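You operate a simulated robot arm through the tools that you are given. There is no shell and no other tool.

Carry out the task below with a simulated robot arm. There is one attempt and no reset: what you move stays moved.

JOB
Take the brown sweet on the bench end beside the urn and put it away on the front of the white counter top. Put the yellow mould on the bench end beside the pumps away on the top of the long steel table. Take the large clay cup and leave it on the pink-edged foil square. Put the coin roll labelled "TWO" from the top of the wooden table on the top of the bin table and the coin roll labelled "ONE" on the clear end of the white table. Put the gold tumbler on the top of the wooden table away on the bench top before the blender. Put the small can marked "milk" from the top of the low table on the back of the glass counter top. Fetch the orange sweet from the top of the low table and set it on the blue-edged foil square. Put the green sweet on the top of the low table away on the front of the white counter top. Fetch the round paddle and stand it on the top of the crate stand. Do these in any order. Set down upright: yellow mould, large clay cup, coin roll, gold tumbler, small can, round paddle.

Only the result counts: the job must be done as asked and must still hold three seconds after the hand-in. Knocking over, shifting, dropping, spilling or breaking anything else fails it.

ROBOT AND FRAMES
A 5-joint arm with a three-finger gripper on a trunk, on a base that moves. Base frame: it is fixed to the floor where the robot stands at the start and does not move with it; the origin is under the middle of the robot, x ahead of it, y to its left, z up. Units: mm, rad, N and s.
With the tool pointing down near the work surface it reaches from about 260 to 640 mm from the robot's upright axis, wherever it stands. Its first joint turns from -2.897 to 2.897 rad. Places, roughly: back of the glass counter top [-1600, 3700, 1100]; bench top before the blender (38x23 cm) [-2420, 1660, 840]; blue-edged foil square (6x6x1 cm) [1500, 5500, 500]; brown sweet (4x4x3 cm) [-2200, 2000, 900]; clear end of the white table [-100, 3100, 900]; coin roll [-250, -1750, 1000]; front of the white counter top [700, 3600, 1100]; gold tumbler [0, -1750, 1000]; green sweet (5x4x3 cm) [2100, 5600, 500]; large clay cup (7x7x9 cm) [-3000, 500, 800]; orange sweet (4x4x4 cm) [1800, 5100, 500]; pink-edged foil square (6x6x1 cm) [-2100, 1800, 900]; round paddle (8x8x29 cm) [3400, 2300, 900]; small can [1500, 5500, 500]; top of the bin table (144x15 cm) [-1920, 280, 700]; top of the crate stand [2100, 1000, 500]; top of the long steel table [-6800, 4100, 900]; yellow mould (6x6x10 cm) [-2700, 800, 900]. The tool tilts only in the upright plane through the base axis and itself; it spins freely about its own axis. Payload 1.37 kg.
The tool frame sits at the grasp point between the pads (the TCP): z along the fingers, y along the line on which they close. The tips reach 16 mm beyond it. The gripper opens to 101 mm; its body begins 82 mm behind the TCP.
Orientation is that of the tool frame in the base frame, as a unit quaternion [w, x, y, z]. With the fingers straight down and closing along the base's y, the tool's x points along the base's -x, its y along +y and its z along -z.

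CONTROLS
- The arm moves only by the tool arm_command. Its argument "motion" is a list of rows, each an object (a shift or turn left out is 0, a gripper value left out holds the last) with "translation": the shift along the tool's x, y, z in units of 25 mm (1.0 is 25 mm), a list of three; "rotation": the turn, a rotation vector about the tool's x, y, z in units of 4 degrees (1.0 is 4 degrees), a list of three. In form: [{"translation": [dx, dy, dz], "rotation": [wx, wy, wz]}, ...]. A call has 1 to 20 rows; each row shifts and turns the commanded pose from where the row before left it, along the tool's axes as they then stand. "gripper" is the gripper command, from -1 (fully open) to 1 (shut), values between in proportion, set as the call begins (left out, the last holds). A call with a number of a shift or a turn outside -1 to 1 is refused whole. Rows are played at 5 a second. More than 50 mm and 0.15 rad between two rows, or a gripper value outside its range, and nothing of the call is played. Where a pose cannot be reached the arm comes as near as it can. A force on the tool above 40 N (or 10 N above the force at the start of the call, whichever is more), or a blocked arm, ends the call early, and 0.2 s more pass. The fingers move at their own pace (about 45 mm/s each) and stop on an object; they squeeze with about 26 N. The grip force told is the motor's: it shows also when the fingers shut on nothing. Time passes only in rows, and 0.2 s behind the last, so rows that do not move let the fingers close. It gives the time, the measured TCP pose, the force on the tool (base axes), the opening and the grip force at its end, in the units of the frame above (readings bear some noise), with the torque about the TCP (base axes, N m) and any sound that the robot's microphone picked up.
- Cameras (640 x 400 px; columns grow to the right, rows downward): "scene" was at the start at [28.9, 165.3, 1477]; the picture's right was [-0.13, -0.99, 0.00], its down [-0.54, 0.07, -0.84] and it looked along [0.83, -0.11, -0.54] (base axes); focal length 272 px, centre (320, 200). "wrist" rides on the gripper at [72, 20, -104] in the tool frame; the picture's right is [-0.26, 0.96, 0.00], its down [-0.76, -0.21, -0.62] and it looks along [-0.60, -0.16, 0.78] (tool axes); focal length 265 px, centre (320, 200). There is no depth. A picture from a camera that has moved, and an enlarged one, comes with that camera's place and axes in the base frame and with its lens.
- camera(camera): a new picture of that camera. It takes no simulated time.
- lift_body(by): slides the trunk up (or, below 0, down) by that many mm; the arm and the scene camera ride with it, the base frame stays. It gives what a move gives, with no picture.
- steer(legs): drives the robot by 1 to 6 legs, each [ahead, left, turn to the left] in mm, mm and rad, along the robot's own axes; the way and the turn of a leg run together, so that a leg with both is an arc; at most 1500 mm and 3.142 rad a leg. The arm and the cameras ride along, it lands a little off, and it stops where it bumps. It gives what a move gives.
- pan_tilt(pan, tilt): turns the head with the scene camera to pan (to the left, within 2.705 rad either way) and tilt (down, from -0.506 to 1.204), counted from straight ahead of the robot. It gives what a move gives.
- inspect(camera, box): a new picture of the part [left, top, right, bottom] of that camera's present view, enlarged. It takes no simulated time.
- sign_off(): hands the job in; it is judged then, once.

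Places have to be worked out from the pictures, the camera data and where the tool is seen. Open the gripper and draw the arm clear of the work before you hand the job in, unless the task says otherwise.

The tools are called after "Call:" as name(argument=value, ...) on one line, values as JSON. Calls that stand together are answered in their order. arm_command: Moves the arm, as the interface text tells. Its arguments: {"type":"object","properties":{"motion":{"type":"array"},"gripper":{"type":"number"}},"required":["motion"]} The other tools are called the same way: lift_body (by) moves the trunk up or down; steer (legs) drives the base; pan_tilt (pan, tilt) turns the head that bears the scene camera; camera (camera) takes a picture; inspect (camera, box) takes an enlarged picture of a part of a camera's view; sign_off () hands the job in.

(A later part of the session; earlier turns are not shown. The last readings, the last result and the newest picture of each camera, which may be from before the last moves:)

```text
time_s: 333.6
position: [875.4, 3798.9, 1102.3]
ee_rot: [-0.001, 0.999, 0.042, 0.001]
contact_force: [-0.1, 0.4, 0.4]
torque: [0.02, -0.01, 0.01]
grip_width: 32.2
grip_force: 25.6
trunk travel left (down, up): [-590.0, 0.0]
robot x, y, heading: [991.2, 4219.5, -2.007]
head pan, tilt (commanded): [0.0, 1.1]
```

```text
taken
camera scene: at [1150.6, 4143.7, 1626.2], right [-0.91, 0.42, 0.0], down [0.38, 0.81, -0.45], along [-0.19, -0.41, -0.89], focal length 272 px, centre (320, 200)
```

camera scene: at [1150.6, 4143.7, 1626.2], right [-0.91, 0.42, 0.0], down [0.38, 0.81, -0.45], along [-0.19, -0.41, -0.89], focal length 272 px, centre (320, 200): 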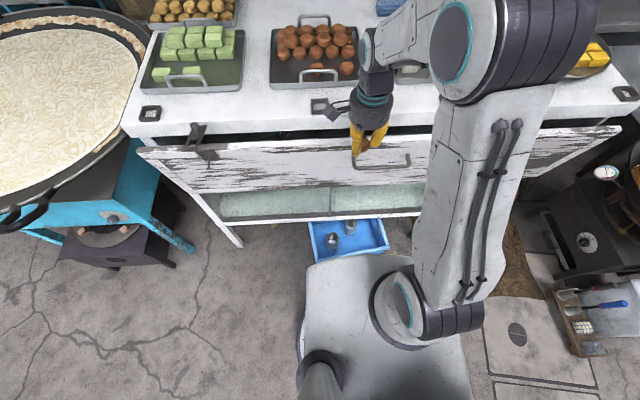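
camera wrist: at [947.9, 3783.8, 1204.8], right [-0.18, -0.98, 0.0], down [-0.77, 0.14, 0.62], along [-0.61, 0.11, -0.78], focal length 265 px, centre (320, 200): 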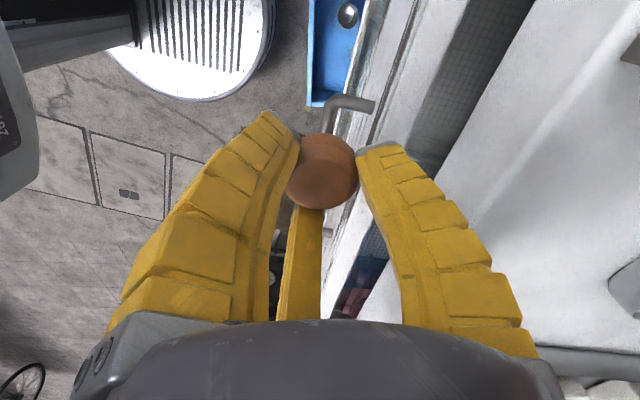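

Clearances are fine (crate ≈134 mm from the base). I'll advance 70 mm, raise the tool 50 mm, and reach out over the counter's front strip.

Call:
steer(legs=[[70, 0, 0]])

Call:
arm_command(motion=[{"translation": [0, 0, -1]}, {"translation": [0, 0, -1]}, {"translation": [-0.8, 0.75, 0]}, {"translation": [-0.8, 0.75, 0]}, {"translation": [-0.8, 0.75, 0]}, {"translation": [-0.8, 0.75, 0]}, {"translation": [-0.8, 0.75, 0]}])

Call:
pan_tilt(pan=-0.1, tilt=0.75)

Call:
camera(camera="scene")

Call:
camera(camera="wrist")

```text
time_s: 334.6
position: [859.1, 3763.9, 1100.3]
ee_rot: [-0.014, 0.999, 0.047, 0.004]
contact_force: [0.1, 1.3, 0.4]
torque: [-0.07, -0.03, -0.02]
grip_width: 31.8
grip_force: 26.0
trunk travel left (down, up): [-590.0, 0.0]
robot x, y, heading: [974.6, 4175.5, -2.006]
head pan, tilt (commanded): [0.0, 1.1]
stopped in leg 1: the force on the tool passed its limit at 57 N (the readings are from after the stop); the commanded pose is now the measured one
```

```text
time_s: 336.2
position: [766.8, 3660.0, 1148.1]
ee_rot: [-0.012, 0.999, 0.047, 0.006]
contact_force: [-1.3, 0.1, 4.3]
torque: [-0.13, 0.01, -0.01]
grip_width: 33.1
grip_force: 25.8
trunk travel left (down, up): [-590.0, 0.0]
robot x, y, heading: [969.6, 4177.6, -2.008]
head pan, tilt (commanded): [0.0, 1.1]
```

```text
time_s: 337.0
position: [766.3, 3660.5, 1148.2]
ee_rot: [-0.011, 0.999, 0.046, 0.006]
contact_force: [-2.0, -1.2, 8.9]
torque: [-0.29, 0.02, -0.1]
grip_width: 32.2
grip_force: 25.8
trunk travel left (down, up): [-590.0, 0.0]
robot x, y, heading: [970.1, 4178.0, -2.007]
head pan, tilt (commanded): [-0.099, 0.75]
```

```text
taken
camera scene: at [1115.2, 4088.2, 1651.9], right [-0.86, 0.51, 0.0], down [0.35, 0.59, -0.73], along [-0.37, -0.63, -0.68], focal length 272 px, centre (320, 200)
```

scene: 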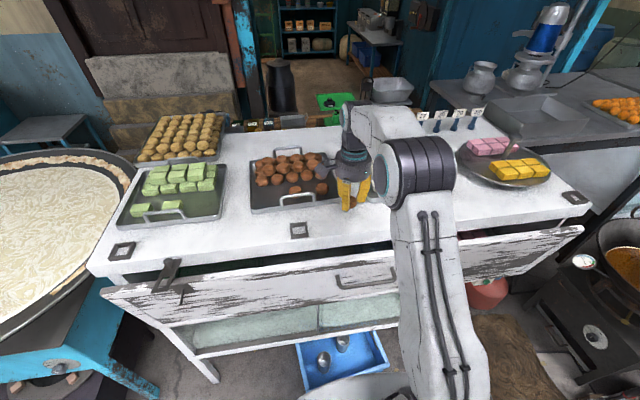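

```text
taken
camera wrist: at [838.3, 3644.2, 1252.6], right [-0.17, -0.98, -0.02], down [-0.78, 0.12, 0.62], along [-0.6, 0.13, -0.79], focal length 265 px, centre (320, 200)
```

wrist: 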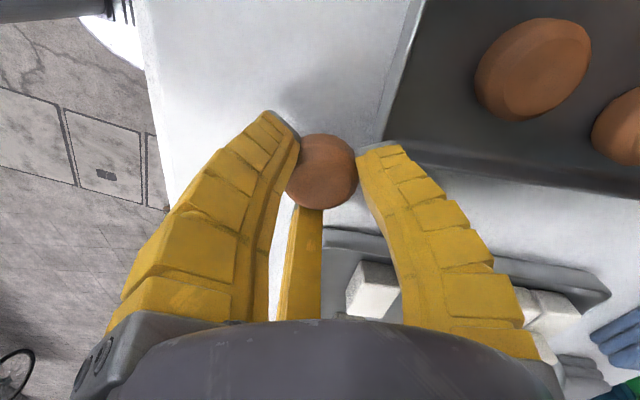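

The tool met something at that height (57 N stop), so the counter top/flap is higher than I thought, and there is a slight contact force now. I'll raise the tool 50 mm at once and re-check.

Call:
arm_command(motion=[{"translation": [0, 0, -1]}, {"translation": [0, 0, -1]}])

Call:
camera(camera="wrist")

Call:
inspect(camera="scene", box=[240, 90, 420, 260])

```text
time_s: 337.6
position: [765.9, 3658.7, 1196.2]
ee_rot: [-0.012, 0.999, 0.047, 0.006]
contact_force: [-0.3, 0.0, -0.3]
torque: [-0.01, 0.02, -0.01]
grip_width: 32.1
grip_force: 26.2
trunk travel left (down, up): [-590.0, 0.0]
robot x, y, heading: [972.0, 4175.7, -2.01]
head pan, tilt (commanded): [-0.099, 0.75]
```

```text
taken
camera wrist: at [838.3, 3642.3, 1300.3], right [-0.17, -0.98, -0.03], down [-0.78, 0.12, 0.62], along [-0.6, 0.13, -0.79], focal length 265 px, centre (320, 200)
```

wrist: 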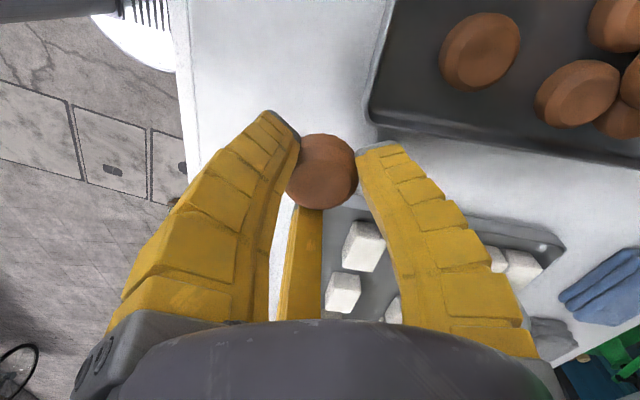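

```text
2.35 times, centred on (330, 175) of scene
camera zoom: at [1115.3, 4087.6, 1651.8], right [-0.86, 0.51, 0.0], down [0.35, 0.59, -0.73], along [-0.37, -0.63, -0.68], focal length 641 px, centre (296, 259)
```

zoom: 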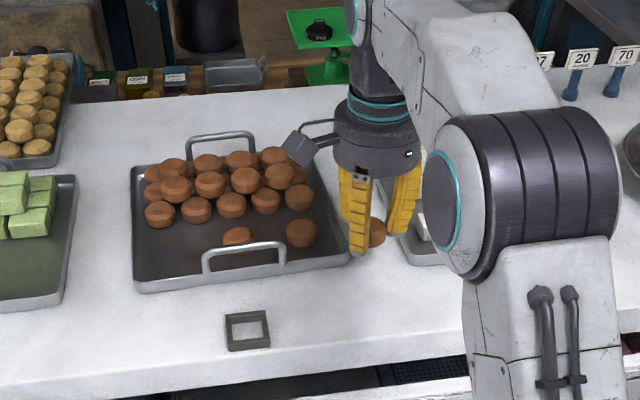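

The wrist views show the counter top is at z≈1120, so the sweet had just touched it. I'll shift 30 mm toward the front edge (clear of the trays), straighten the slight tilt, and lower gently.

Call:
arm_command(motion=[{"translation": [0.27, -0.535, 0], "rotation": [-0.17, -0.08, 0]}, {"translation": [0.27, -0.535, 0], "rotation": [-0.17, -0.08, 0]}])

Call:
camera(camera="wrist")

Call:
arm_command(motion=[{"translation": [0, 0, 0.6]}, {"translation": [0, 0, 0.6]}, {"translation": [0, 0, 0.4]}])

Call:
inspect(camera="scene", box=[240, 90, 420, 260])

```text
time_s: 338.2
position: [780.1, 3685.9, 1198.8]
ee_rot: [-0.001, 0.999, 0.047, 0.0]
contact_force: [-0.1, 0.2, -0.4]
torque: [-0.02, 0.0, 0.0]
grip_width: 32.4
grip_force: 25.6
trunk travel left (down, up): [-590.0, 0.0]
robot x, y, heading: [974.7, 4177.3, -2.008]
head pan, tilt (commanded): [-0.099, 0.75]
```

```text
taken
camera wrist: at [853.4, 3673.0, 1302.2], right [-0.17, -0.98, 0.0], down [-0.77, 0.14, 0.62], along [-0.61, 0.11, -0.78], focal length 265 px, centre (320, 200)
```

wrist: 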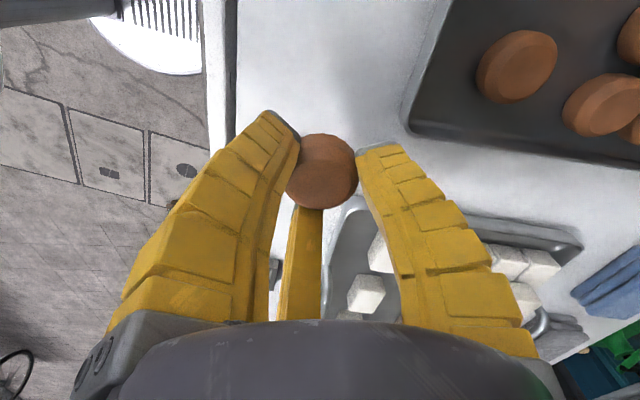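

```text
time_s: 339.0
position: [777.4, 3684.9, 1157.8]
ee_rot: [-0.001, 0.999, 0.046, 0.0]
contact_force: [-0.1, -0.6, -0.6]
torque: [0.03, 0.02, 0.0]
grip_width: 32.0
grip_force: 25.6
trunk travel left (down, up): [-590.0, 0.0]
robot x, y, heading: [969.3, 4179.4, -2.01]
head pan, tilt (commanded): [-0.099, 0.75]
```

```text
2.35 times, centred on (330, 175) of scene
camera zoom: at [1115.3, 4087.6, 1651.9], right [-0.86, 0.51, 0.0], down [0.35, 0.59, -0.73], along [-0.37, -0.63, -0.68], focal length 641 px, centre (296, 259)
```

zoom: 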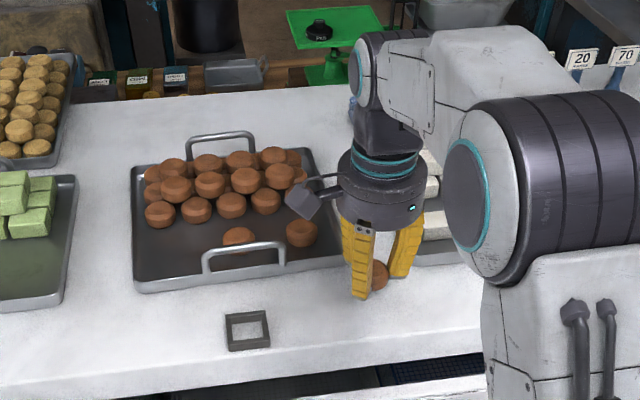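

Call:
arm_command(motion=[{"translation": [0, 0, 0.12]}, {"translation": [0, 0, 0.12]}])

Call:
arm_command(motion=[{"translation": [0, 0, 0.1]}, {"translation": [0, 0, 0]}])

Call:
arm_command(motion=[{"translation": [0, 0, 0.1]}, {"translation": [0, 0, 0]}])

```text
time_s: 339.6
position: [778.0, 3684.9, 1151.5]
ee_rot: [-0.001, 0.999, 0.046, -0.001]
contact_force: [0.7, -0.1, -2.0]
torque: [0.04, 0.03, -0.02]
grip_width: 32.4
grip_force: 26.5
trunk travel left (down, up): [-590.0, 0.0]
robot x, y, heading: [974.4, 4177.8, -2.006]
head pan, tilt (commanded): [-0.099, 0.75]
```

```text
time_s: 340.2
position: [778.7, 3685.6, 1149.0]
ee_rot: [-0.002, 0.999, 0.046, -0.001]
contact_force: [0.1, 0.0, 0.7]
torque: [0.02, -0.02, 0.04]
grip_width: 32.5
grip_force: 26.0
trunk travel left (down, up): [-590.0, 0.0]
robot x, y, heading: [969.2, 4178.2, -2.016]
head pan, tilt (commanded): [-0.099, 0.75]
```

```text
time_s: 340.8
position: [778.4, 3687.0, 1145.8]
ee_rot: [-0.001, 0.999, 0.045, 0.0]
contact_force: [0.0, 0.7, -0.3]
torque: [-0.01, 0.01, 0.0]
grip_width: 32.7
grip_force: 26.0
trunk travel left (down, up): [-590.0, 0.0]
robot x, y, heading: [973.8, 4180.6, -2.008]
head pan, tilt (commanded): [-0.099, 0.75]
```

Call:
arm_command(motion=[{"translation": [0, 0, 0.1]}, {"translation": [0, 0, 0]}])

Call:
arm_command(motion=[{"translation": [0, 0, 0.1]}, {"translation": [0, 0, 0]}])

Call:
inspect(camera="scene", box=[300, 140, 380, 220])

```text
time_s: 341.4
position: [778.5, 3686.6, 1143.4]
ee_rot: [-0.001, 0.999, 0.046, 0.0]
contact_force: [0.3, 0.3, -0.5]
torque: [-0.01, 0.01, -0.01]
grip_width: 32.4
grip_force: 25.8
trunk travel left (down, up): [-590.0, 0.0]
robot x, y, heading: [969.5, 4177.9, -2.008]
head pan, tilt (commanded): [-0.099, 0.75]
```

```text
time_s: 342.0
position: [777.3, 3687.2, 1140.2]
ee_rot: [-0.001, 0.999, 0.046, 0.0]
contact_force: [-0.5, 0.3, -0.4]
torque: [0.02, -0.01, 0.04]
grip_width: 32.5
grip_force: 25.7
trunk travel left (down, up): [-590.0, 0.0]
robot x, y, heading: [970.8, 4176.5, -2.01]
head pan, tilt (commanded): [-0.099, 0.75]
```

```text
5.00 times, centred on (340, 180) of scene
camera zoom: at [1115.3, 4087.7, 1651.9], right [-0.86, 0.51, 0.0], down [0.35, 0.59, -0.73], along [-0.37, -0.63, -0.68], focal length 1362 px, centre (220, 300)
```

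zoom: 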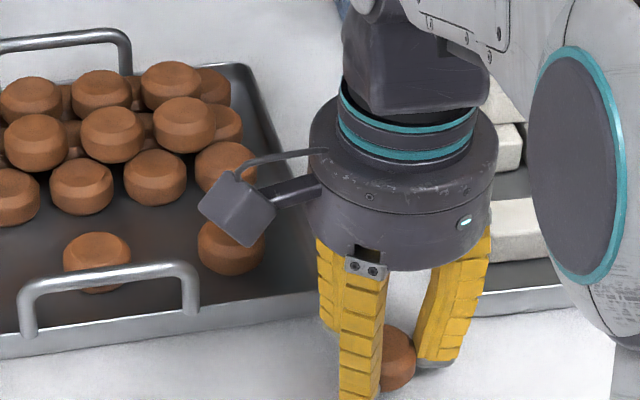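

Call:
arm_command(motion=[{"translation": [0, 0, 0.12]}, {"translation": [0, 0, 0]}])

Call:
arm_command(motion=[{"translation": [0, 0, 0.12]}, {"translation": [0, 0, 0]}])

Call:
arm_command(motion=[{"translation": [0, 0, 0.12]}, {"translation": [0, 0, 0]}])

Call:
arm_command(motion=[{"translation": [0, 0, 0.12]}, {"translation": [0, 0, 0]}])

```text
time_s: 342.6
position: [777.3, 3686.4, 1137.0]
ee_rot: [-0.001, 0.999, 0.047, 0.001]
contact_force: [-0.9, -0.1, 0.4]
torque: [0.0, 0.01, -0.03]
grip_width: 32.2
grip_force: 25.8
trunk travel left (down, up): [-590.0, 0.0]
robot x, y, heading: [974.6, 4175.9, -2.005]
head pan, tilt (commanded): [-0.099, 0.75]
```

```text
time_s: 343.2
position: [776.7, 3687.0, 1135.1]
ee_rot: [-0.001, 0.999, 0.046, -0.001]
contact_force: [-0.7, -0.8, -0.6]
torque: [-0.05, 0.02, 0.02]
grip_width: 32.5
grip_force: 25.8
trunk travel left (down, up): [-590.0, 0.0]
robot x, y, heading: [976.2, 4178.7, -2.007]
head pan, tilt (commanded): [-0.099, 0.75]
```

```text
time_s: 343.8
position: [776.7, 3686.9, 1132.6]
ee_rot: [-0.001, 0.999, 0.047, 0.0]
contact_force: [-0.1, 0.0, 1.0]
torque: [0.0, 0.06, -0.04]
grip_width: 32.6
grip_force: 26.4
trunk travel left (down, up): [-590.0, 0.0]
robot x, y, heading: [972.1, 4175.5, -2.01]
head pan, tilt (commanded): [-0.099, 0.75]
```

```text
time_s: 344.4
position: [777.6, 3686.7, 1132.9]
ee_rot: [0.002, 0.999, 0.046, -0.002]
contact_force: [-2.0, 0.7, 15.6]
torque: [0.02, -0.01, 0.03]
grip_width: 35.1
grip_force: 26.6
trunk travel left (down, up): [-590.0, 0.0]
robot x, y, heading: [970.5, 4177.5, -2.007]
head pan, tilt (commanded): [-0.099, 0.75]
```

Contact at TCP ≈1132.5 (counter ≈1104). Relieving slightly and opening modestly to release the sweet.

Call:
arm_command(motion=[{"translation": [0, 0, -0.08]}, {"translation": [0, 0, 0]}])

Call:
arm_command(motion=[{"translation": [0, 0, 0]}, {"translation": [0, 0, 0]}, {"translation": [0, 0, 0]}], gripper=0.05)

Call:
arm_command(motion=[{"translation": [0, 0, -0.5]}, {"translation": [0, 0, -0.8]}, {"translation": [0, 0, -1]}, {"translation": [0, 0, -1]}])

Call:
camera(camera="wrist")

Call:
camera(camera="scene")

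```text
time_s: 345.0
position: [777.7, 3687.5, 1131.8]
ee_rot: [0.0, 0.999, 0.047, 0.0]
contact_force: [-2.5, -0.6, 12.1]
torque: [-0.02, 0.06, 0.01]
grip_width: 34.2
grip_force: 25.6
trunk travel left (down, up): [-590.0, 0.0]
robot x, y, heading: [972.2, 4179.6, -2.005]
head pan, tilt (commanded): [-0.099, 0.75]
```

```text
time_s: 345.8
position: [778.4, 3686.8, 1131.3]
ee_rot: [-0.001, 0.999, 0.046, 0.0]
contact_force: [-0.4, 0.1, -0.5]
torque: [-0.02, 0.02, 0.0]
grip_width: 52.2
grip_force: 2.8
trunk travel left (down, up): [-590.0, 0.0]
robot x, y, heading: [972.8, 4180.0, -2.011]
head pan, tilt (commanded): [-0.099, 0.75]
```

```text
time_s: 346.8
position: [778.5, 3686.3, 1214.4]
ee_rot: [-0.001, 0.999, 0.046, 0.001]
contact_force: [-0.6, -0.1, 0.3]
torque: [0.01, 0.0, -0.01]
grip_width: 51.7
grip_force: 2.8
trunk travel left (down, up): [-590.0, 0.0]
robot x, y, heading: [972.7, 4179.1, -2.012]
head pan, tilt (commanded): [-0.099, 0.75]
```

```text
taken
camera wrist: at [851.4, 3672.8, 1318.6], right [-0.17, -0.98, 0.0], down [-0.77, 0.14, 0.62], along [-0.61, 0.11, -0.78], focal length 265 px, centre (320, 200)
```

wrist: 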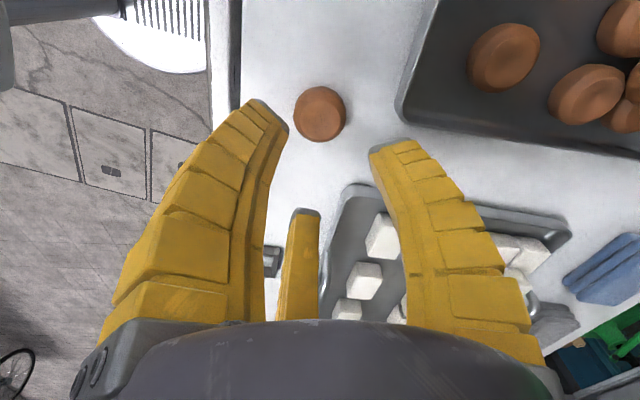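

```text
taken
camera scene: at [1115.3, 4087.9, 1651.8], right [-0.86, 0.51, 0.0], down [0.35, 0.59, -0.73], along [-0.37, -0.63, -0.68], focal length 272 px, centre (320, 200)
```

scene: 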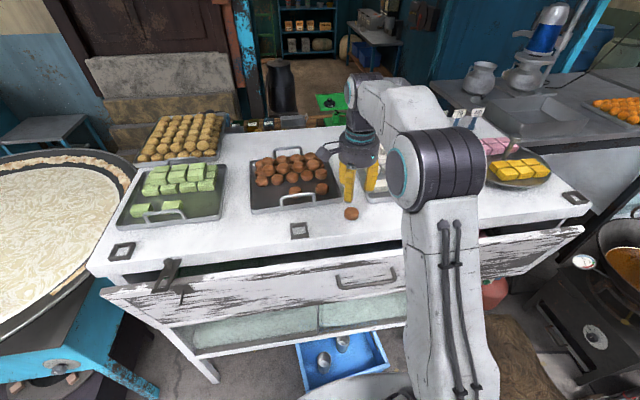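

The brown sweet is on the counter's front strip. Now I'll draw the arm in, back away, and view the low table's cans from the south.

Call:
arm_command(motion=[{"translation": [0.45, -0.88, 0]}, {"translation": [0.45, -0.88, 0]}, {"translation": [0.45, -0.88, 0]}, {"translation": [0.45, -0.88, 0]}, {"translation": [0.45, -0.88, 0]}])

Call:
steer(legs=[[-330, 0, 0], [0, 0, 1.56]])

Call:
pan_tilt(pan=1.4, tilt=0.75)

Call:
camera(camera="scene")

```text
time_s: 348.0
position: [822.5, 3800.7, 1215.9]
ee_rot: [0.0, 0.999, 0.046, 0.0]
contact_force: [-0.1, 0.7, 0.3]
torque: [-0.04, 0.01, 0.01]
grip_width: 52.0
grip_force: 2.6
trunk travel left (down, up): [-590.0, 0.0]
robot x, y, heading: [975.1, 4180.7, -2.008]
head pan, tilt (commanded): [-0.099, 0.75]
```

```text
time_s: 354.0
position: [1490.8, 4323.2, 1215.4]
ee_rot: [-0.002, 0.679, 0.734, -0.001]
contact_force: [-0.4, 0.8, -0.1]
torque: [0.0, -0.02, -0.01]
grip_width: 51.9
grip_force: 3.1
trunk travel left (down, up): [-590.0, 0.0]
robot x, y, heading: [1115.3, 4476.0, -0.449]
head pan, tilt (commanded): [-0.099, 0.75]
```

```text
time_s: 355.6
position: [1490.1, 4323.3, 1215.6]
ee_rot: [-0.001, 0.678, 0.735, -0.001]
contact_force: [-0.2, 0.0, 0.9]
torque: [0.01, -0.02, -0.01]
grip_width: 52.0
grip_force: 2.8
trunk travel left (down, up): [-590.0, 0.0]
robot x, y, heading: [1113.4, 4480.0, -0.45]
head pan, tilt (commanded): [1.4, 0.75]
```

```text
taken
camera scene: at [1185.5, 4731.8, 1651.9], right [0.81, -0.58, 0.0], down [-0.4, -0.55, -0.73], along [0.43, 0.59, -0.68], focal length 272 px, centre (320, 200)
```

scene: 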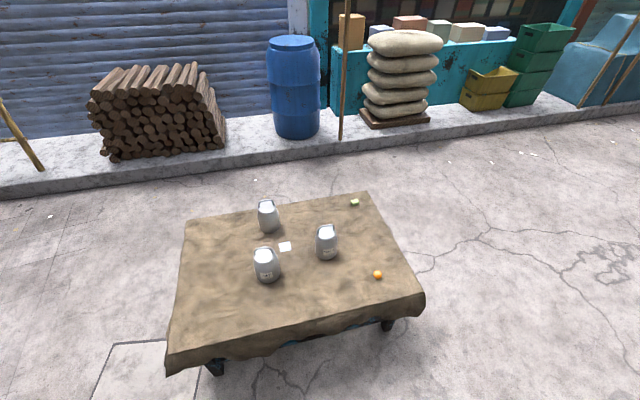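

Call:
inspect(camera="scene", box=[230, 190, 400, 300])

```text
3.64 times, centred on (315, 245) of scene
camera zoom: at [1185.5, 4731.8, 1651.9], right [0.81, -0.58, 0.0], down [-0.4, -0.55, -0.73], along [0.43, 0.59, -0.68], focal length 990 px, centre (338, 36)
```

zoom: 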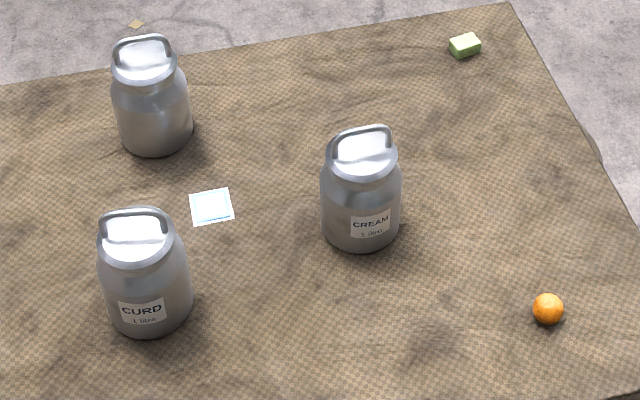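

The cans read CURD and CREAM; the third, north one must be MILK (to be verified). Now I'll get the green sweet from the table's east side: drive east, then north, and turn to face the table.

Call:
steer(legs=[[1250, 0, 0], [0, 1250, 0], [0, 0, -3.05]])

Call:
pan_tilt(pan=0.0, tilt=0.75)

Call:
camera(camera="scene")

```text
time_s: 375.0
position: [2404.0, 5161.4, 1215.7]
ee_rot: [-0.001, 0.765, -0.644, 0.001]
contact_force: [-0.6, -0.2, -0.4]
torque: [0.01, -0.02, 0.0]
grip_width: 52.0
grip_force: 3.5
trunk travel left (down, up): [-590.0, 0.0]
robot x, y, heading: [2794.0, 5038.6, 2.783]
head pan, tilt (commanded): [1.4, 0.75]
```

```text
time_s: 376.5
position: [2404.3, 5162.6, 1216.8]
ee_rot: [-0.001, 0.765, -0.644, 0.001]
contact_force: [-0.3, -0.3, -0.9]
torque: [0.01, -0.02, 0.0]
grip_width: 52.0
grip_force: 2.6
trunk travel left (down, up): [-590.0, 0.0]
robot x, y, heading: [2793.5, 5039.7, 2.786]
head pan, tilt (commanded): [0.0, 0.75]
```

```text
taken
camera scene: at [2711.0, 4886.4, 1651.9], right [0.35, 0.94, 0.0], down [0.64, -0.24, -0.73], along [-0.68, 0.26, -0.68], focal length 272 px, centre (320, 200)
```

scene: 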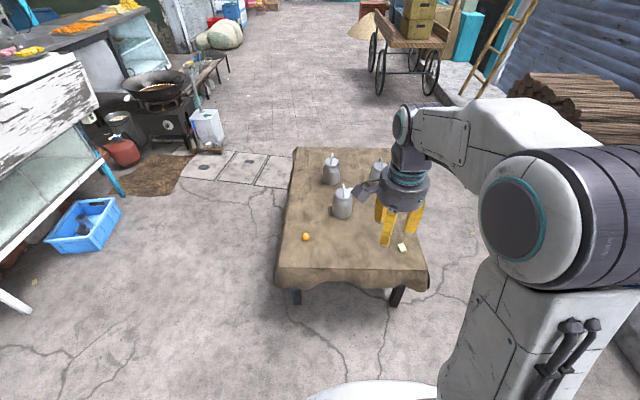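

The green sweet is at ≈(2050,5588). I'll move in front of it on the table's east side, then lower the trunk for the low table.

Call:
steer(legs=[[430, -255, 0]])

Call:
lift_body(by=-480)

Call:
camera(camera="scene")

Call:
camera(camera="wrist")

```text
time_s: 379.4
position: [2086.1, 5545.9, 1215.2]
ee_rot: [0.0, 0.766, -0.642, 0.002]
contact_force: [0.4, -0.3, -0.8]
torque: [-0.03, 0.0, -0.02]
grip_width: 51.5
grip_force: 2.9
trunk travel left (down, up): [-590.0, 0.0]
robot x, y, heading: [2477.0, 5430.3, 2.786]
head pan, tilt (commanded): [0.0, 0.75]
```

```text
refused: -480 is not a number from -400 to 400
```

```text
taken
camera scene: at [2392.7, 5272.9, 1651.9], right [0.35, 0.94, 0.0], down [0.64, -0.24, -0.73], along [-0.69, 0.25, -0.68], focal length 272 px, centre (320, 200)
```

scene: 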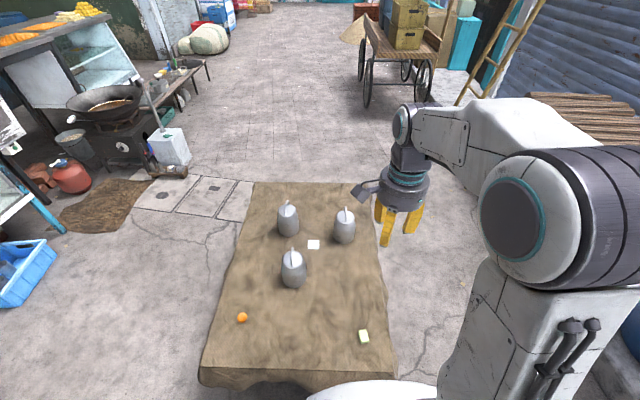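

```text
taken
camera wrist: at [2078.2, 5472.1, 1319.0], right [-1.0, 0.09, 0.0], down [0.07, 0.78, 0.62], along [0.06, 0.62, -0.78], focal length 265 px, centre (320, 200)
```

wrist: 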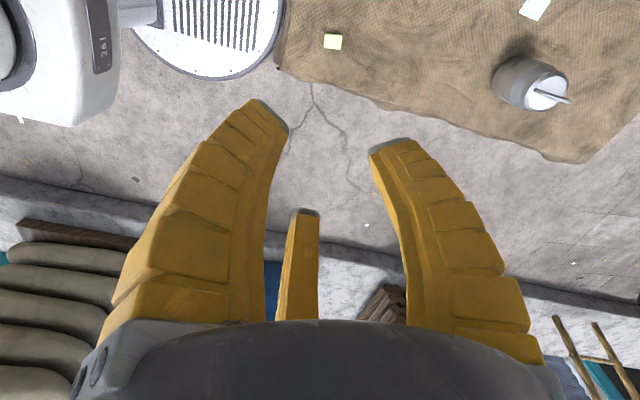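

Green sweet ≈(2053,5585). Lowering the trunk 400 mm, opening to ~80 mm and moving above it.

Call:
lift_body(by=-400)

Call:
arm_command(motion=[{"translation": [-0.88, 0.51, 0]}, {"translation": [-0.88, 0.51, 0]}, {"translation": [0, 0, 1]}, {"translation": [0, 0, 1]}, {"translation": [0, 0, 1]}, {"translation": [0, 0, 1]}, {"translation": [0, 0, 1]}], gripper=-0.55)

Call:
camera(camera="wrist")

Call:
camera(camera="scene")

```text
time_s: 383.3
position: [2086.6, 5545.7, 815.2]
ee_rot: [0.0, 0.766, -0.643, 0.0]
contact_force: [-0.6, 0.1, -0.2]
torque: [-0.03, 0.01, 0.01]
grip_width: 51.7
grip_force: 2.6
trunk travel left (down, up): [-190.0, 400.0]
robot x, y, heading: [2475.7, 5426.6, 2.787]
head pan, tilt (commanded): [0.0, 0.75]
```

```text
time_s: 384.9
position: [2052.9, 5584.6, 690.1]
ee_rot: [0.0, 0.766, -0.642, 0.0]
contact_force: [-0.4, -1.1, -0.1]
torque: [-0.02, 0.02, 0.02]
grip_width: 80.6
grip_force: 1.2
trunk travel left (down, up): [-190.0, 400.0]
robot x, y, heading: [2478.5, 5427.4, 2.789]
head pan, tilt (commanded): [0.0, 0.75]
```

```text
taken
camera wrist: at [2045.3, 5510.0, 793.0], right [-1.0, 0.09, 0.0], down [0.07, 0.78, 0.62], along [0.06, 0.62, -0.78], focal length 265 px, centre (320, 200)
```

wrist: 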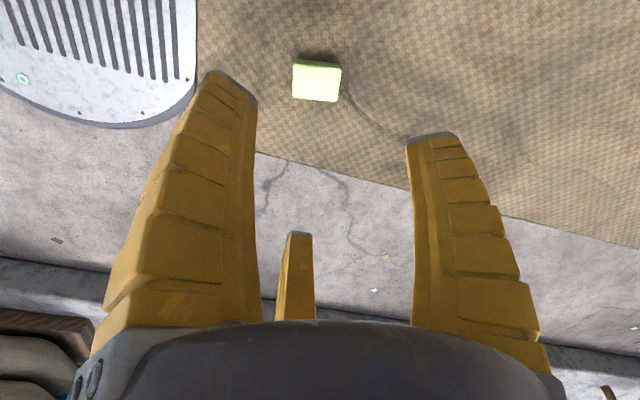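

```text
taken
camera scene: at [2393.2, 5272.3, 1251.9], right [0.35, 0.94, 0.0], down [0.64, -0.24, -0.73], along [-0.69, 0.25, -0.68], focal length 272 px, centre (320, 200)
```

scene: 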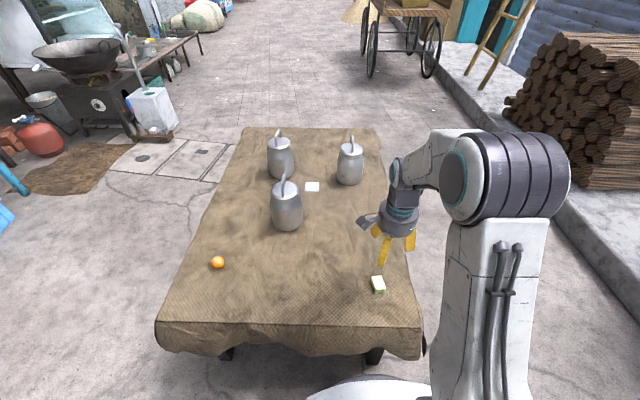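

The sweet is a block turned ~15° to the tool; I'll rotate to align the thumb with its face and descend to z≈570 to verify.

Call:
arm_command(motion=[{"translation": [0.1, 0, 0.95], "rotation": [0, 0, 0.95]}, {"translation": [0, 0, 0.95], "rotation": [0, 0, 0.95]}, {"translation": [0, 0, 0.95], "rotation": [0, 0, 0.95]}, {"translation": [0, 0, 0.95], "rotation": [0, 0, 0.95]}, {"translation": [0, 0, 0.95]}])

Call:
camera(camera="wrist")

Call:
inspect(camera="scene", box=[320, 190, 460, 310])

```text
time_s: 386.1
position: [2052.5, 5583.4, 570.7]
ee_rot: [0.0, -0.675, 0.738, 0.0]
contact_force: [0.0, 0.0, 0.1]
torque: [0.01, -0.03, 0.0]
grip_width: 80.3
grip_force: 2.1
trunk travel left (down, up): [-190.0, 400.0]
robot x, y, heading: [2473.6, 5426.3, 2.792]
head pan, tilt (commanded): [0.0, 0.75]
```

```text
taken
camera wrist: at [2027.1, 5512.9, 675.4], right [-0.94, 0.35, 0.0], down [0.27, 0.73, 0.62], along [0.22, 0.58, -0.78], focal length 265 px, centre (320, 200)
```

wrist: 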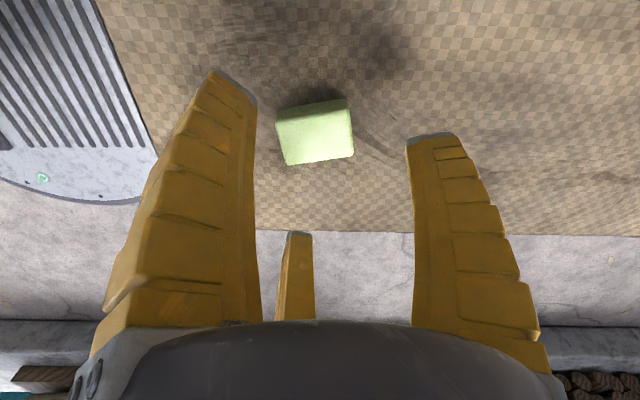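

```text
3.33 times, centred on (390, 250) of scene
camera zoom: at [2393.3, 5272.3, 1251.9], right [0.35, 0.94, 0.0], down [0.64, -0.24, -0.73], along [-0.69, 0.25, -0.68], focal length 908 px, centre (87, 33)
```

zoom: 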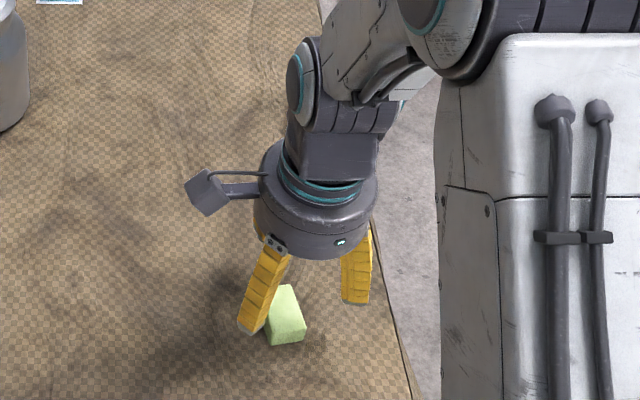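

The block edges now line up with the thumb axis. Shifting +5 mm in tool x and descending to z≈521, then closing.

Call:
arm_command(motion=[{"translation": [0.22, 0, 0.4]}, {"translation": [0, 0, 0.8]}, {"translation": [0, 0, 0.6]}])

Call:
camera(camera="wrist")

Call:
inspect(camera="scene", box=[320, 190, 460, 310])

```text
time_s: 386.9
position: [2052.8, 5576.9, 526.4]
ee_rot: [0.0, -0.674, 0.739, -0.001]
contact_force: [0.6, -0.7, -0.1]
torque: [-0.05, 0.0, 0.0]
grip_width: 80.6
grip_force: 0.9
trunk travel left (down, up): [-190.0, 400.0]
robot x, y, heading: [2475.2, 5424.8, 2.787]
head pan, tilt (commanded): [0.0, 0.75]
```

```text
taken
camera wrist: at [2026.0, 5506.1, 629.6], right [-0.94, 0.35, 0.0], down [0.27, 0.73, 0.62], along [0.22, 0.58, -0.78], focal length 265 px, centre (320, 200)
```

wrist: 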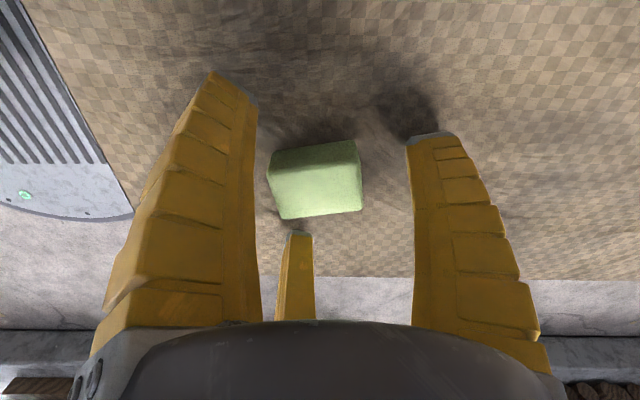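

```text
3.33 times, centred on (390, 250) of scene
camera zoom: at [2393.2, 5272.3, 1251.9], right [0.35, 0.94, 0.0], down [0.64, -0.24, -0.73], along [-0.69, 0.25, -0.68], focal length 908 px, centre (87, 33)
```

zoom: 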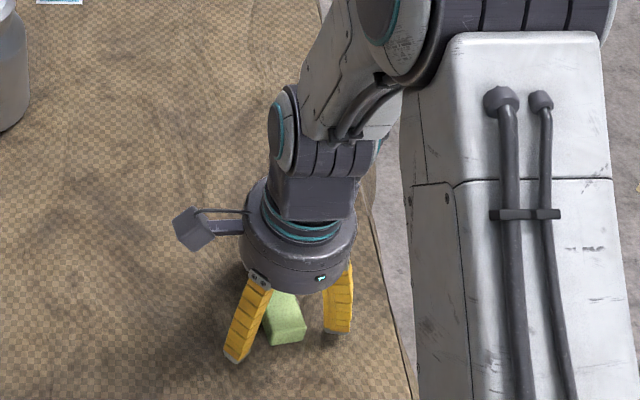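

Aligned. A bit lower and closing on the green sweet.

Call:
arm_command(motion=[{"translation": [0, 0, 0.3]}])

Call:
arm_command(motion=[{"translation": [0, 0, 0]}, {"translation": [0, 0, 0]}, {"translation": [0, 0, 0]}, {"translation": [0, 0, 0]}, {"translation": [0, 0, 0]}], gripper=1)

Call:
camera(camera="wrist")

Call:
arm_command(motion=[{"translation": [0, 0, -0.4]}, {"translation": [0, 0, -0.8]}, {"translation": [0, 0, -1]}, {"translation": [0, 0, -1]}, {"translation": [0, 0, -1]}, {"translation": [0, 0, -1]}])

Call:
camera(camera="wrist")

```text
time_s: 387.3
position: [2052.7, 5575.9, 518.6]
ee_rot: [0.0, -0.674, 0.738, 0.0]
contact_force: [1.4, 0.0, -0.2]
torque: [-0.01, -0.01, -0.02]
grip_width: 80.5
grip_force: 1.6
trunk travel left (down, up): [-190.0, 400.0]
robot x, y, heading: [2474.9, 5430.4, 2.782]
head pan, tilt (commanded): [0.0, 0.75]
```

```text
time_s: 388.5
position: [2053.1, 5576.5, 520.0]
ee_rot: [0.0, -0.674, 0.738, 0.0]
contact_force: [0.9, 0.4, 7.2]
torque: [0.2, 0.11, 0.0]
grip_width: 35.3
grip_force: 25.9
trunk travel left (down, up): [-190.0, 400.0]
robot x, y, heading: [2475.1, 5430.8, 2.789]
head pan, tilt (commanded): [0.0, 0.75]
```

```text
taken
camera wrist: at [2027.0, 5506.7, 622.9], right [-0.94, 0.35, 0.0], down [0.28, 0.73, 0.62], along [0.22, 0.58, -0.78], focal length 265 px, centre (320, 200)
```

wrist: 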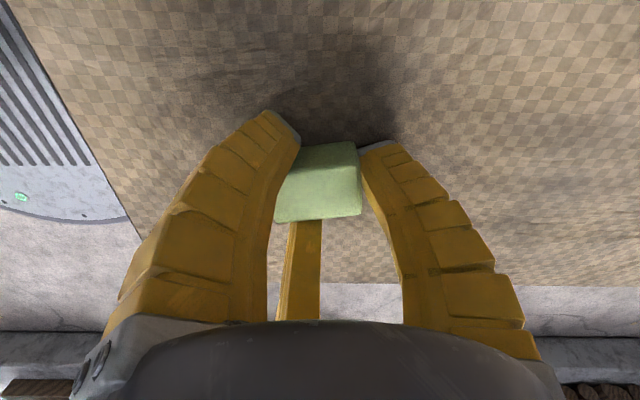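

```text
time_s: 389.9
position: [2055.3, 5576.7, 647.2]
ee_rot: [0.001, -0.674, 0.738, -0.002]
contact_force: [-0.3, 0.2, 0.2]
torque: [0.03, 0.0, -0.02]
grip_width: 33.4
grip_force: 25.8
trunk travel left (down, up): [-190.0, 400.0]
robot x, y, heading: [2475.9, 5427.1, 2.786]
head pan, tilt (commanded): [0.0, 0.75]
```

```text
taken
camera wrist: at [2028.6, 5506.2, 751.6], right [-0.94, 0.35, 0.0], down [0.27, 0.73, 0.62], along [0.22, 0.58, -0.78], focal length 265 px, centre (320, 200)
```

wrist: 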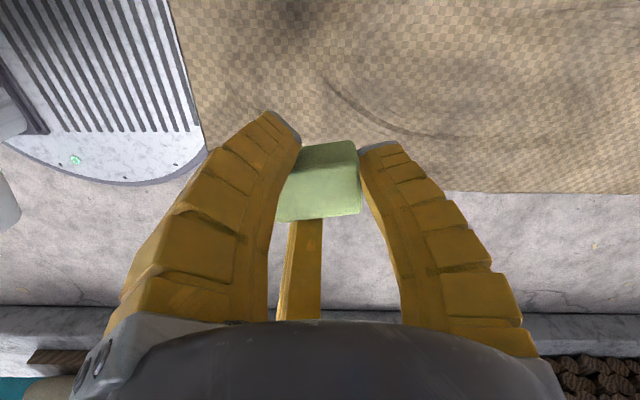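

Green sweet gripped and lifted. Raising the trunk, then driving back around the table's south-east to the white counter.

Call:
lift_body(by=400)

Call:
steer(legs=[[-440, 700, 0], [580, 580, 0], [0, 0, 1.49]])

Call:
pan_tilt(pan=-0.3, tilt=0.6)

Call:
camera(camera="scene")

```text
time_s: 393.7
position: [2054.1, 5576.8, 1048.8]
ee_rot: [0.001, -0.675, 0.738, 0.0]
contact_force: [-0.5, -0.2, 0.3]
torque: [0.0, 0.01, 0.0]
grip_width: 32.7
grip_force: 26.3
trunk travel left (down, up): [-590.0, 0.0]
robot x, y, heading: [2474.7, 5428.3, 2.789]
head pan, tilt (commanded): [0.0, 0.75]
```

```text
time_s: 405.9
position: [1744.8, 3850.0, 1047.5]
ee_rot: [-0.001, 0.998, -0.059, 0.001]
contact_force: [-0.2, -0.8, -0.6]
torque: [0.03, 0.02, 0.01]
grip_width: 31.9
grip_force: 25.6
trunk travel left (down, up): [-590.0, 0.0]
robot x, y, heading: [1902.0, 4266.2, -1.948]
head pan, tilt (commanded): [0.0, 0.75]
```

```text
time_s: 406.6
position: [1744.4, 3849.8, 1048.0]
ee_rot: [-0.001, 0.998, -0.059, 0.0]
contact_force: [-0.3, 0.0, -0.3]
torque: [0.03, 0.02, -0.02]
grip_width: 32.4
grip_force: 26.2
trunk travel left (down, up): [-590.0, 0.0]
robot x, y, heading: [1903.7, 4265.3, -1.957]
head pan, tilt (commanded): [-0.3, 0.6]
```

```text
taken
camera scene: at [2034.6, 4188.9, 1664.7], right [-0.78, 0.63, 0.0], down [0.36, 0.44, -0.82], along [-0.52, -0.64, -0.57], focal length 272 px, centre (320, 200)
```

scene: 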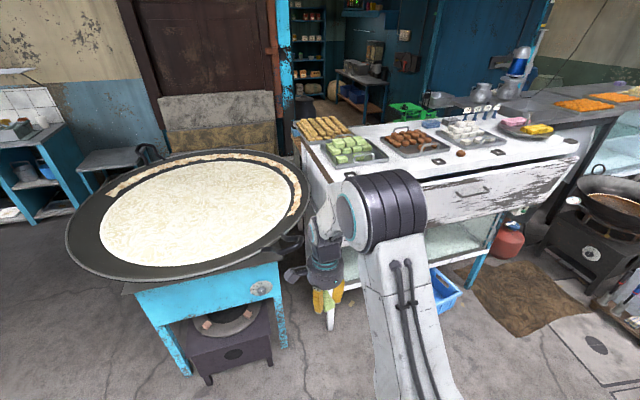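

The way is clear. I'll raise the tool to ~1200 first, then drive to the stand in front of the counter.

Call:
arm_command(motion=[{"translation": [0, 0, -1]}, {"translation": [0, 0, -1]}, {"translation": [0, 0, -1]}, {"translation": [0, 0, -1]}, {"translation": [0, 0, -1]}, {"translation": [0, 0, -1]}, {"translation": [0, 0, -0.6]}])

Call:
steer(legs=[[200, -420, 0], [190, -410, -0.05]])

Call:
pan_tilt(pan=-0.1, tilt=0.75)

Call:
camera(camera="scene")

```text
time_s: 408.2
position: [1744.3, 3848.4, 1213.8]
ee_rot: [-0.001, 0.998, -0.059, 0.0]
contact_force: [0.1, -0.6, -0.4]
torque: [-0.02, -0.03, 0.02]
grip_width: 32.0
grip_force: 26.2
trunk travel left (down, up): [-590.0, 0.0]
robot x, y, heading: [1903.6, 4265.9, -1.951]
head pan, tilt (commanded): [-0.3, 0.6]
```

```text
time_s: 413.3
position: [812.0, 3824.0, 1213.3]
ee_rot: [-0.001, 0.996, -0.091, 0.0]
contact_force: [-0.2, 0.7, -0.4]
torque: [0.02, -0.05, 0.03]
grip_width: 32.1
grip_force: 26.0
trunk travel left (down, up): [-590.0, 0.0]
robot x, y, heading: [1002.8, 4234.0, -2.02]
head pan, tilt (commanded): [-0.3, 0.6]
```

```text
time_s: 414.0
position: [813.4, 3824.9, 1214.4]
ee_rot: [-0.001, 0.996, -0.091, 0.0]
contact_force: [-0.6, -0.3, 0.0]
torque: [0.04, -0.02, 0.0]
grip_width: 32.3
grip_force: 26.2
trunk travel left (down, up): [-590.0, 0.0]
robot x, y, heading: [998.7, 4231.5, -2.016]
head pan, tilt (commanded): [-0.099, 0.75]
```

```text
taken
camera scene: at [1141.6, 4140.2, 1651.9], right [-0.85, 0.52, 0.0], down [0.35, 0.58, -0.73], along [-0.38, -0.63, -0.68], focal length 272 px, centre (320, 200)
```

scene: 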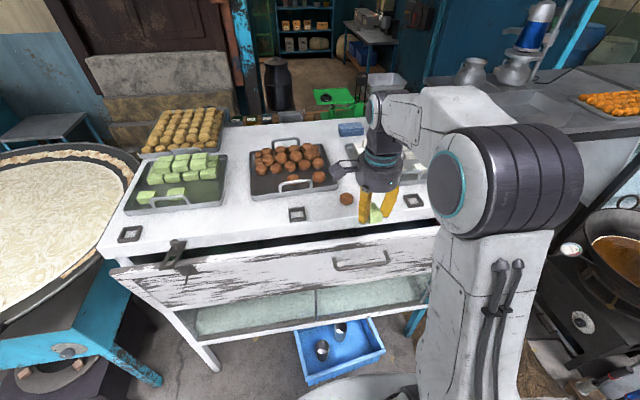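

Reaching out over the strip toward (691,3733), at safe height.

Call:
arm_command(motion=[{"translation": [-0.69, 0.75, 0]}, {"translation": [-0.69, 0.75, 0]}, {"translation": [-0.69, 0.75, 0]}, {"translation": [-0.69, 0.75, 0]}, {"translation": [-0.69, 0.75, 0]}, {"translation": [-0.69, 0.75, 0]}])

Call:
camera(camera="wrist")

Call:
inspect(camera="scene", box=[260, 100, 460, 260])

```text
time_s: 415.4
position: [688.8, 3731.9, 1213.7]
ee_rot: [0.0, 0.996, -0.091, 0.001]
contact_force: [0.3, 0.5, -0.3]
torque: [0.06, -0.02, 0.01]
grip_width: 32.1
grip_force: 26.2
trunk travel left (down, up): [-590.0, 0.0]
robot x, y, heading: [999.8, 4232.0, -2.019]
head pan, tilt (commanded): [-0.099, 0.75]
```

```text
taken
camera wrist: at [756.1, 3698.9, 1317.8], right [-0.43, -0.9, 0.0], down [-0.71, 0.34, 0.62], along [-0.56, 0.27, -0.78], focal length 265 px, centre (320, 200)
```

wrist: 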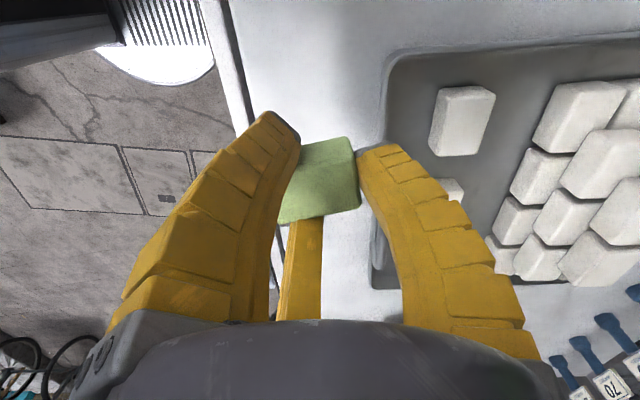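

```text
2.50 times, centred on (360, 180) of scene
camera zoom: at [1140.8, 4139.3, 1651.9], right [-0.86, 0.52, 0.0], down [0.35, 0.58, -0.73], along [-0.38, -0.62, -0.68], focal length 681 px, centre (220, 250)
```

zoom: 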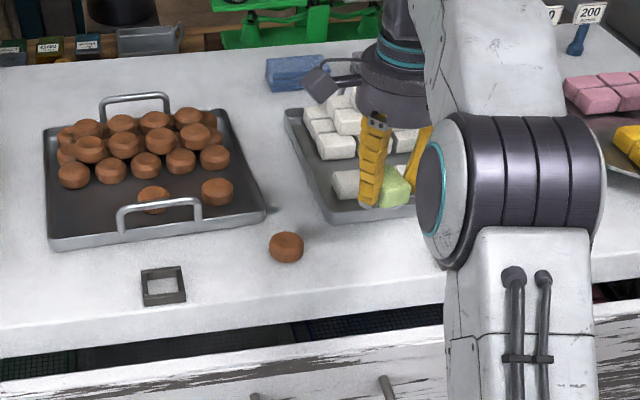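

The strip is clear beneath. Shifting 12 mm outward and descending to just above contact.

Call:
arm_command(motion=[{"translation": [0.09, -0.47, 0]}, {"translation": [0, 0, 1]}, {"translation": [0, 0, 1]}, {"translation": [0, 0, 0.9]}])

Call:
arm_command(motion=[{"translation": [0, 0, 0.12]}, {"translation": [0, 0, 0.12]}])

Call:
arm_command(motion=[{"translation": [0, 0, 0.12]}, {"translation": [0, 0, 0]}])

Call:
inspect(camera="scene", box=[300, 130, 430, 230])

```text
time_s: 416.4
position: [694.9, 3742.5, 1141.2]
ee_rot: [-0.001, 0.996, -0.09, 0.0]
contact_force: [0.4, 0.0, 0.0]
torque: [0.0, -0.01, 0.0]
grip_width: 32.2
grip_force: 26.0
trunk travel left (down, up): [-590.0, 0.0]
robot x, y, heading: [1000.7, 4233.0, -2.017]
head pan, tilt (commanded): [-0.099, 0.75]
```

```text
time_s: 417.0
position: [695.5, 3744.9, 1135.1]
ee_rot: [-0.001, 0.996, -0.09, 0.001]
contact_force: [0.7, -0.4, -0.6]
torque: [0.01, -0.02, 0.02]
grip_width: 32.2
grip_force: 25.7
trunk travel left (down, up): [-590.0, 0.0]
robot x, y, heading: [997.2, 4230.8, -2.017]
head pan, tilt (commanded): [-0.099, 0.75]
```

```text
time_s: 417.6
position: [695.6, 3743.9, 1132.5]
ee_rot: [0.0, 0.996, -0.091, 0.0]
contact_force: [-0.1, 0.3, -0.4]
torque: [-0.01, 0.02, 0.02]
grip_width: 32.3
grip_force: 26.0
trunk travel left (down, up): [-590.0, 0.0]
robot x, y, heading: [1003.0, 4230.3, -2.016]
head pan, tilt (commanded): [-0.099, 0.75]
```

```text
4.00 times, centred on (365, 180) of scene
camera zoom: at [1141.7, 4140.2, 1651.9], right [-0.86, 0.52, 0.0], down [0.35, 0.58, -0.73], along [-0.38, -0.63, -0.68], focal length 1090 px, centre (140, 280)
```

zoom: 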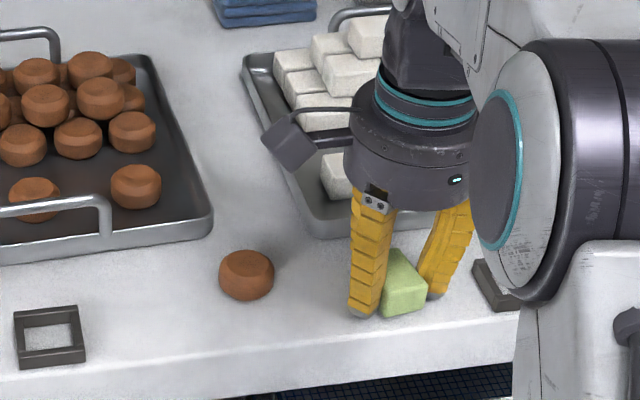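

Call:
arm_command(motion=[{"translation": [0, 0, 0.12]}, {"translation": [0, 0, 0]}])

Call:
arm_command(motion=[{"translation": [0, 0, 0.12]}, {"translation": [0, 0, 0]}])

Call:
arm_command(motion=[{"translation": [0, 0, 0.12]}, {"translation": [0, 0, 0]}])

Call:
arm_command(motion=[{"translation": [0, 0, 0.1]}, {"translation": [0, 0, 0]}])

```text
time_s: 418.2
position: [697.3, 3744.6, 1129.5]
ee_rot: [0.0, 0.996, -0.09, 0.0]
contact_force: [-0.4, 1.4, 5.9]
torque: [-0.11, 0.01, -0.05]
grip_width: 33.8
grip_force: 25.8
trunk travel left (down, up): [-590.0, 0.0]
robot x, y, heading: [1000.3, 4229.5, -2.018]
head pan, tilt (commanded): [-0.099, 0.75]
```

```text
time_s: 418.8
position: [696.0, 3744.3, 1129.8]
ee_rot: [0.001, 0.996, -0.091, -0.001]
contact_force: [-0.7, 1.8, 17.4]
torque: [0.16, -0.06, -0.01]
grip_width: 34.9
grip_force: 26.1
trunk travel left (down, up): [-590.0, 0.0]
robot x, y, heading: [1000.1, 4231.9, -2.017]
head pan, tilt (commanded): [-0.099, 0.75]
```

```text
time_s: 419.4
position: [696.5, 3745.2, 1125.7]
ee_rot: [0.003, 0.996, -0.09, -0.001]
contact_force: [-0.3, -0.4, 28.4]
torque: [0.37, -0.07, -0.04]
grip_width: 35.8
grip_force: 26.0
trunk travel left (down, up): [-590.0, 0.0]
robot x, y, heading: [1003.3, 4227.3, -2.016]
head pan, tilt (commanded): [-0.099, 0.75]
```

```text
time_s: 420.1
position: [695.9, 3743.7, 1126.7]
ee_rot: [0.006, 0.996, -0.091, -0.003]
contact_force: [2.0, 4.4, 16.0]
torque: [0.17, -0.13, -0.02]
grip_width: 34.8
grip_force: 26.0
trunk travel left (down, up): [-590.0, 0.0]
robot x, y, heading: [1001.0, 4228.3, -2.015]
head pan, tilt (commanded): [-0.099, 0.75]
stopped in row 2: the force on the tool passed its limit at 40 N (the readings are from after the stop); the commanded pose is now the measured one
```

Contact reached at ≈1129 (I overshot slightly). Backing up 2 mm and releasing.

Call:
arm_command(motion=[{"translation": [0, 0, -0.08]}, {"translation": [0, 0, 0]}])

Call:
arm_command(motion=[{"translation": [0, 0, 0]}, {"translation": [0, 0, 0]}, {"translation": [0, 0, 0]}], gripper=-0.05)

Call:
camera(camera="wrist")

```text
time_s: 420.7
position: [695.8, 3743.6, 1124.9]
ee_rot: [0.005, 0.996, -0.091, -0.002]
contact_force: [3.6, 3.4, 9.9]
torque: [-0.1, -0.1, 0.07]
grip_width: 34.7
grip_force: 26.4
trunk travel left (down, up): [-590.0, 0.0]
robot x, y, heading: [1000.1, 4233.3, -2.021]
head pan, tilt (commanded): [-0.099, 0.75]
```

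```text
time_s: 421.5
position: [693.5, 3741.3, 1125.4]
ee_rot: [0.003, 0.996, -0.091, -0.002]
contact_force: [-1.8, -0.9, 7.3]
torque: [0.06, -0.01, -0.01]
grip_width: 54.4
grip_force: 0.8
trunk travel left (down, up): [-590.0, 0.0]
robot x, y, heading: [998.7, 4231.9, -2.016]
head pan, tilt (commanded): [-0.099, 0.75]
```

```text
taken
camera wrist: at [762.2, 3710.4, 1229.3], right [-0.43, -0.9, 0.01], down [-0.7, 0.35, 0.62], along [-0.56, 0.26, -0.78], focal length 265 px, centre (320, 200)
```

wrist: 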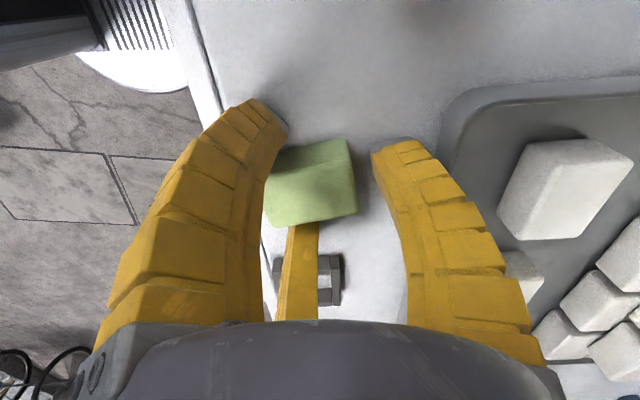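

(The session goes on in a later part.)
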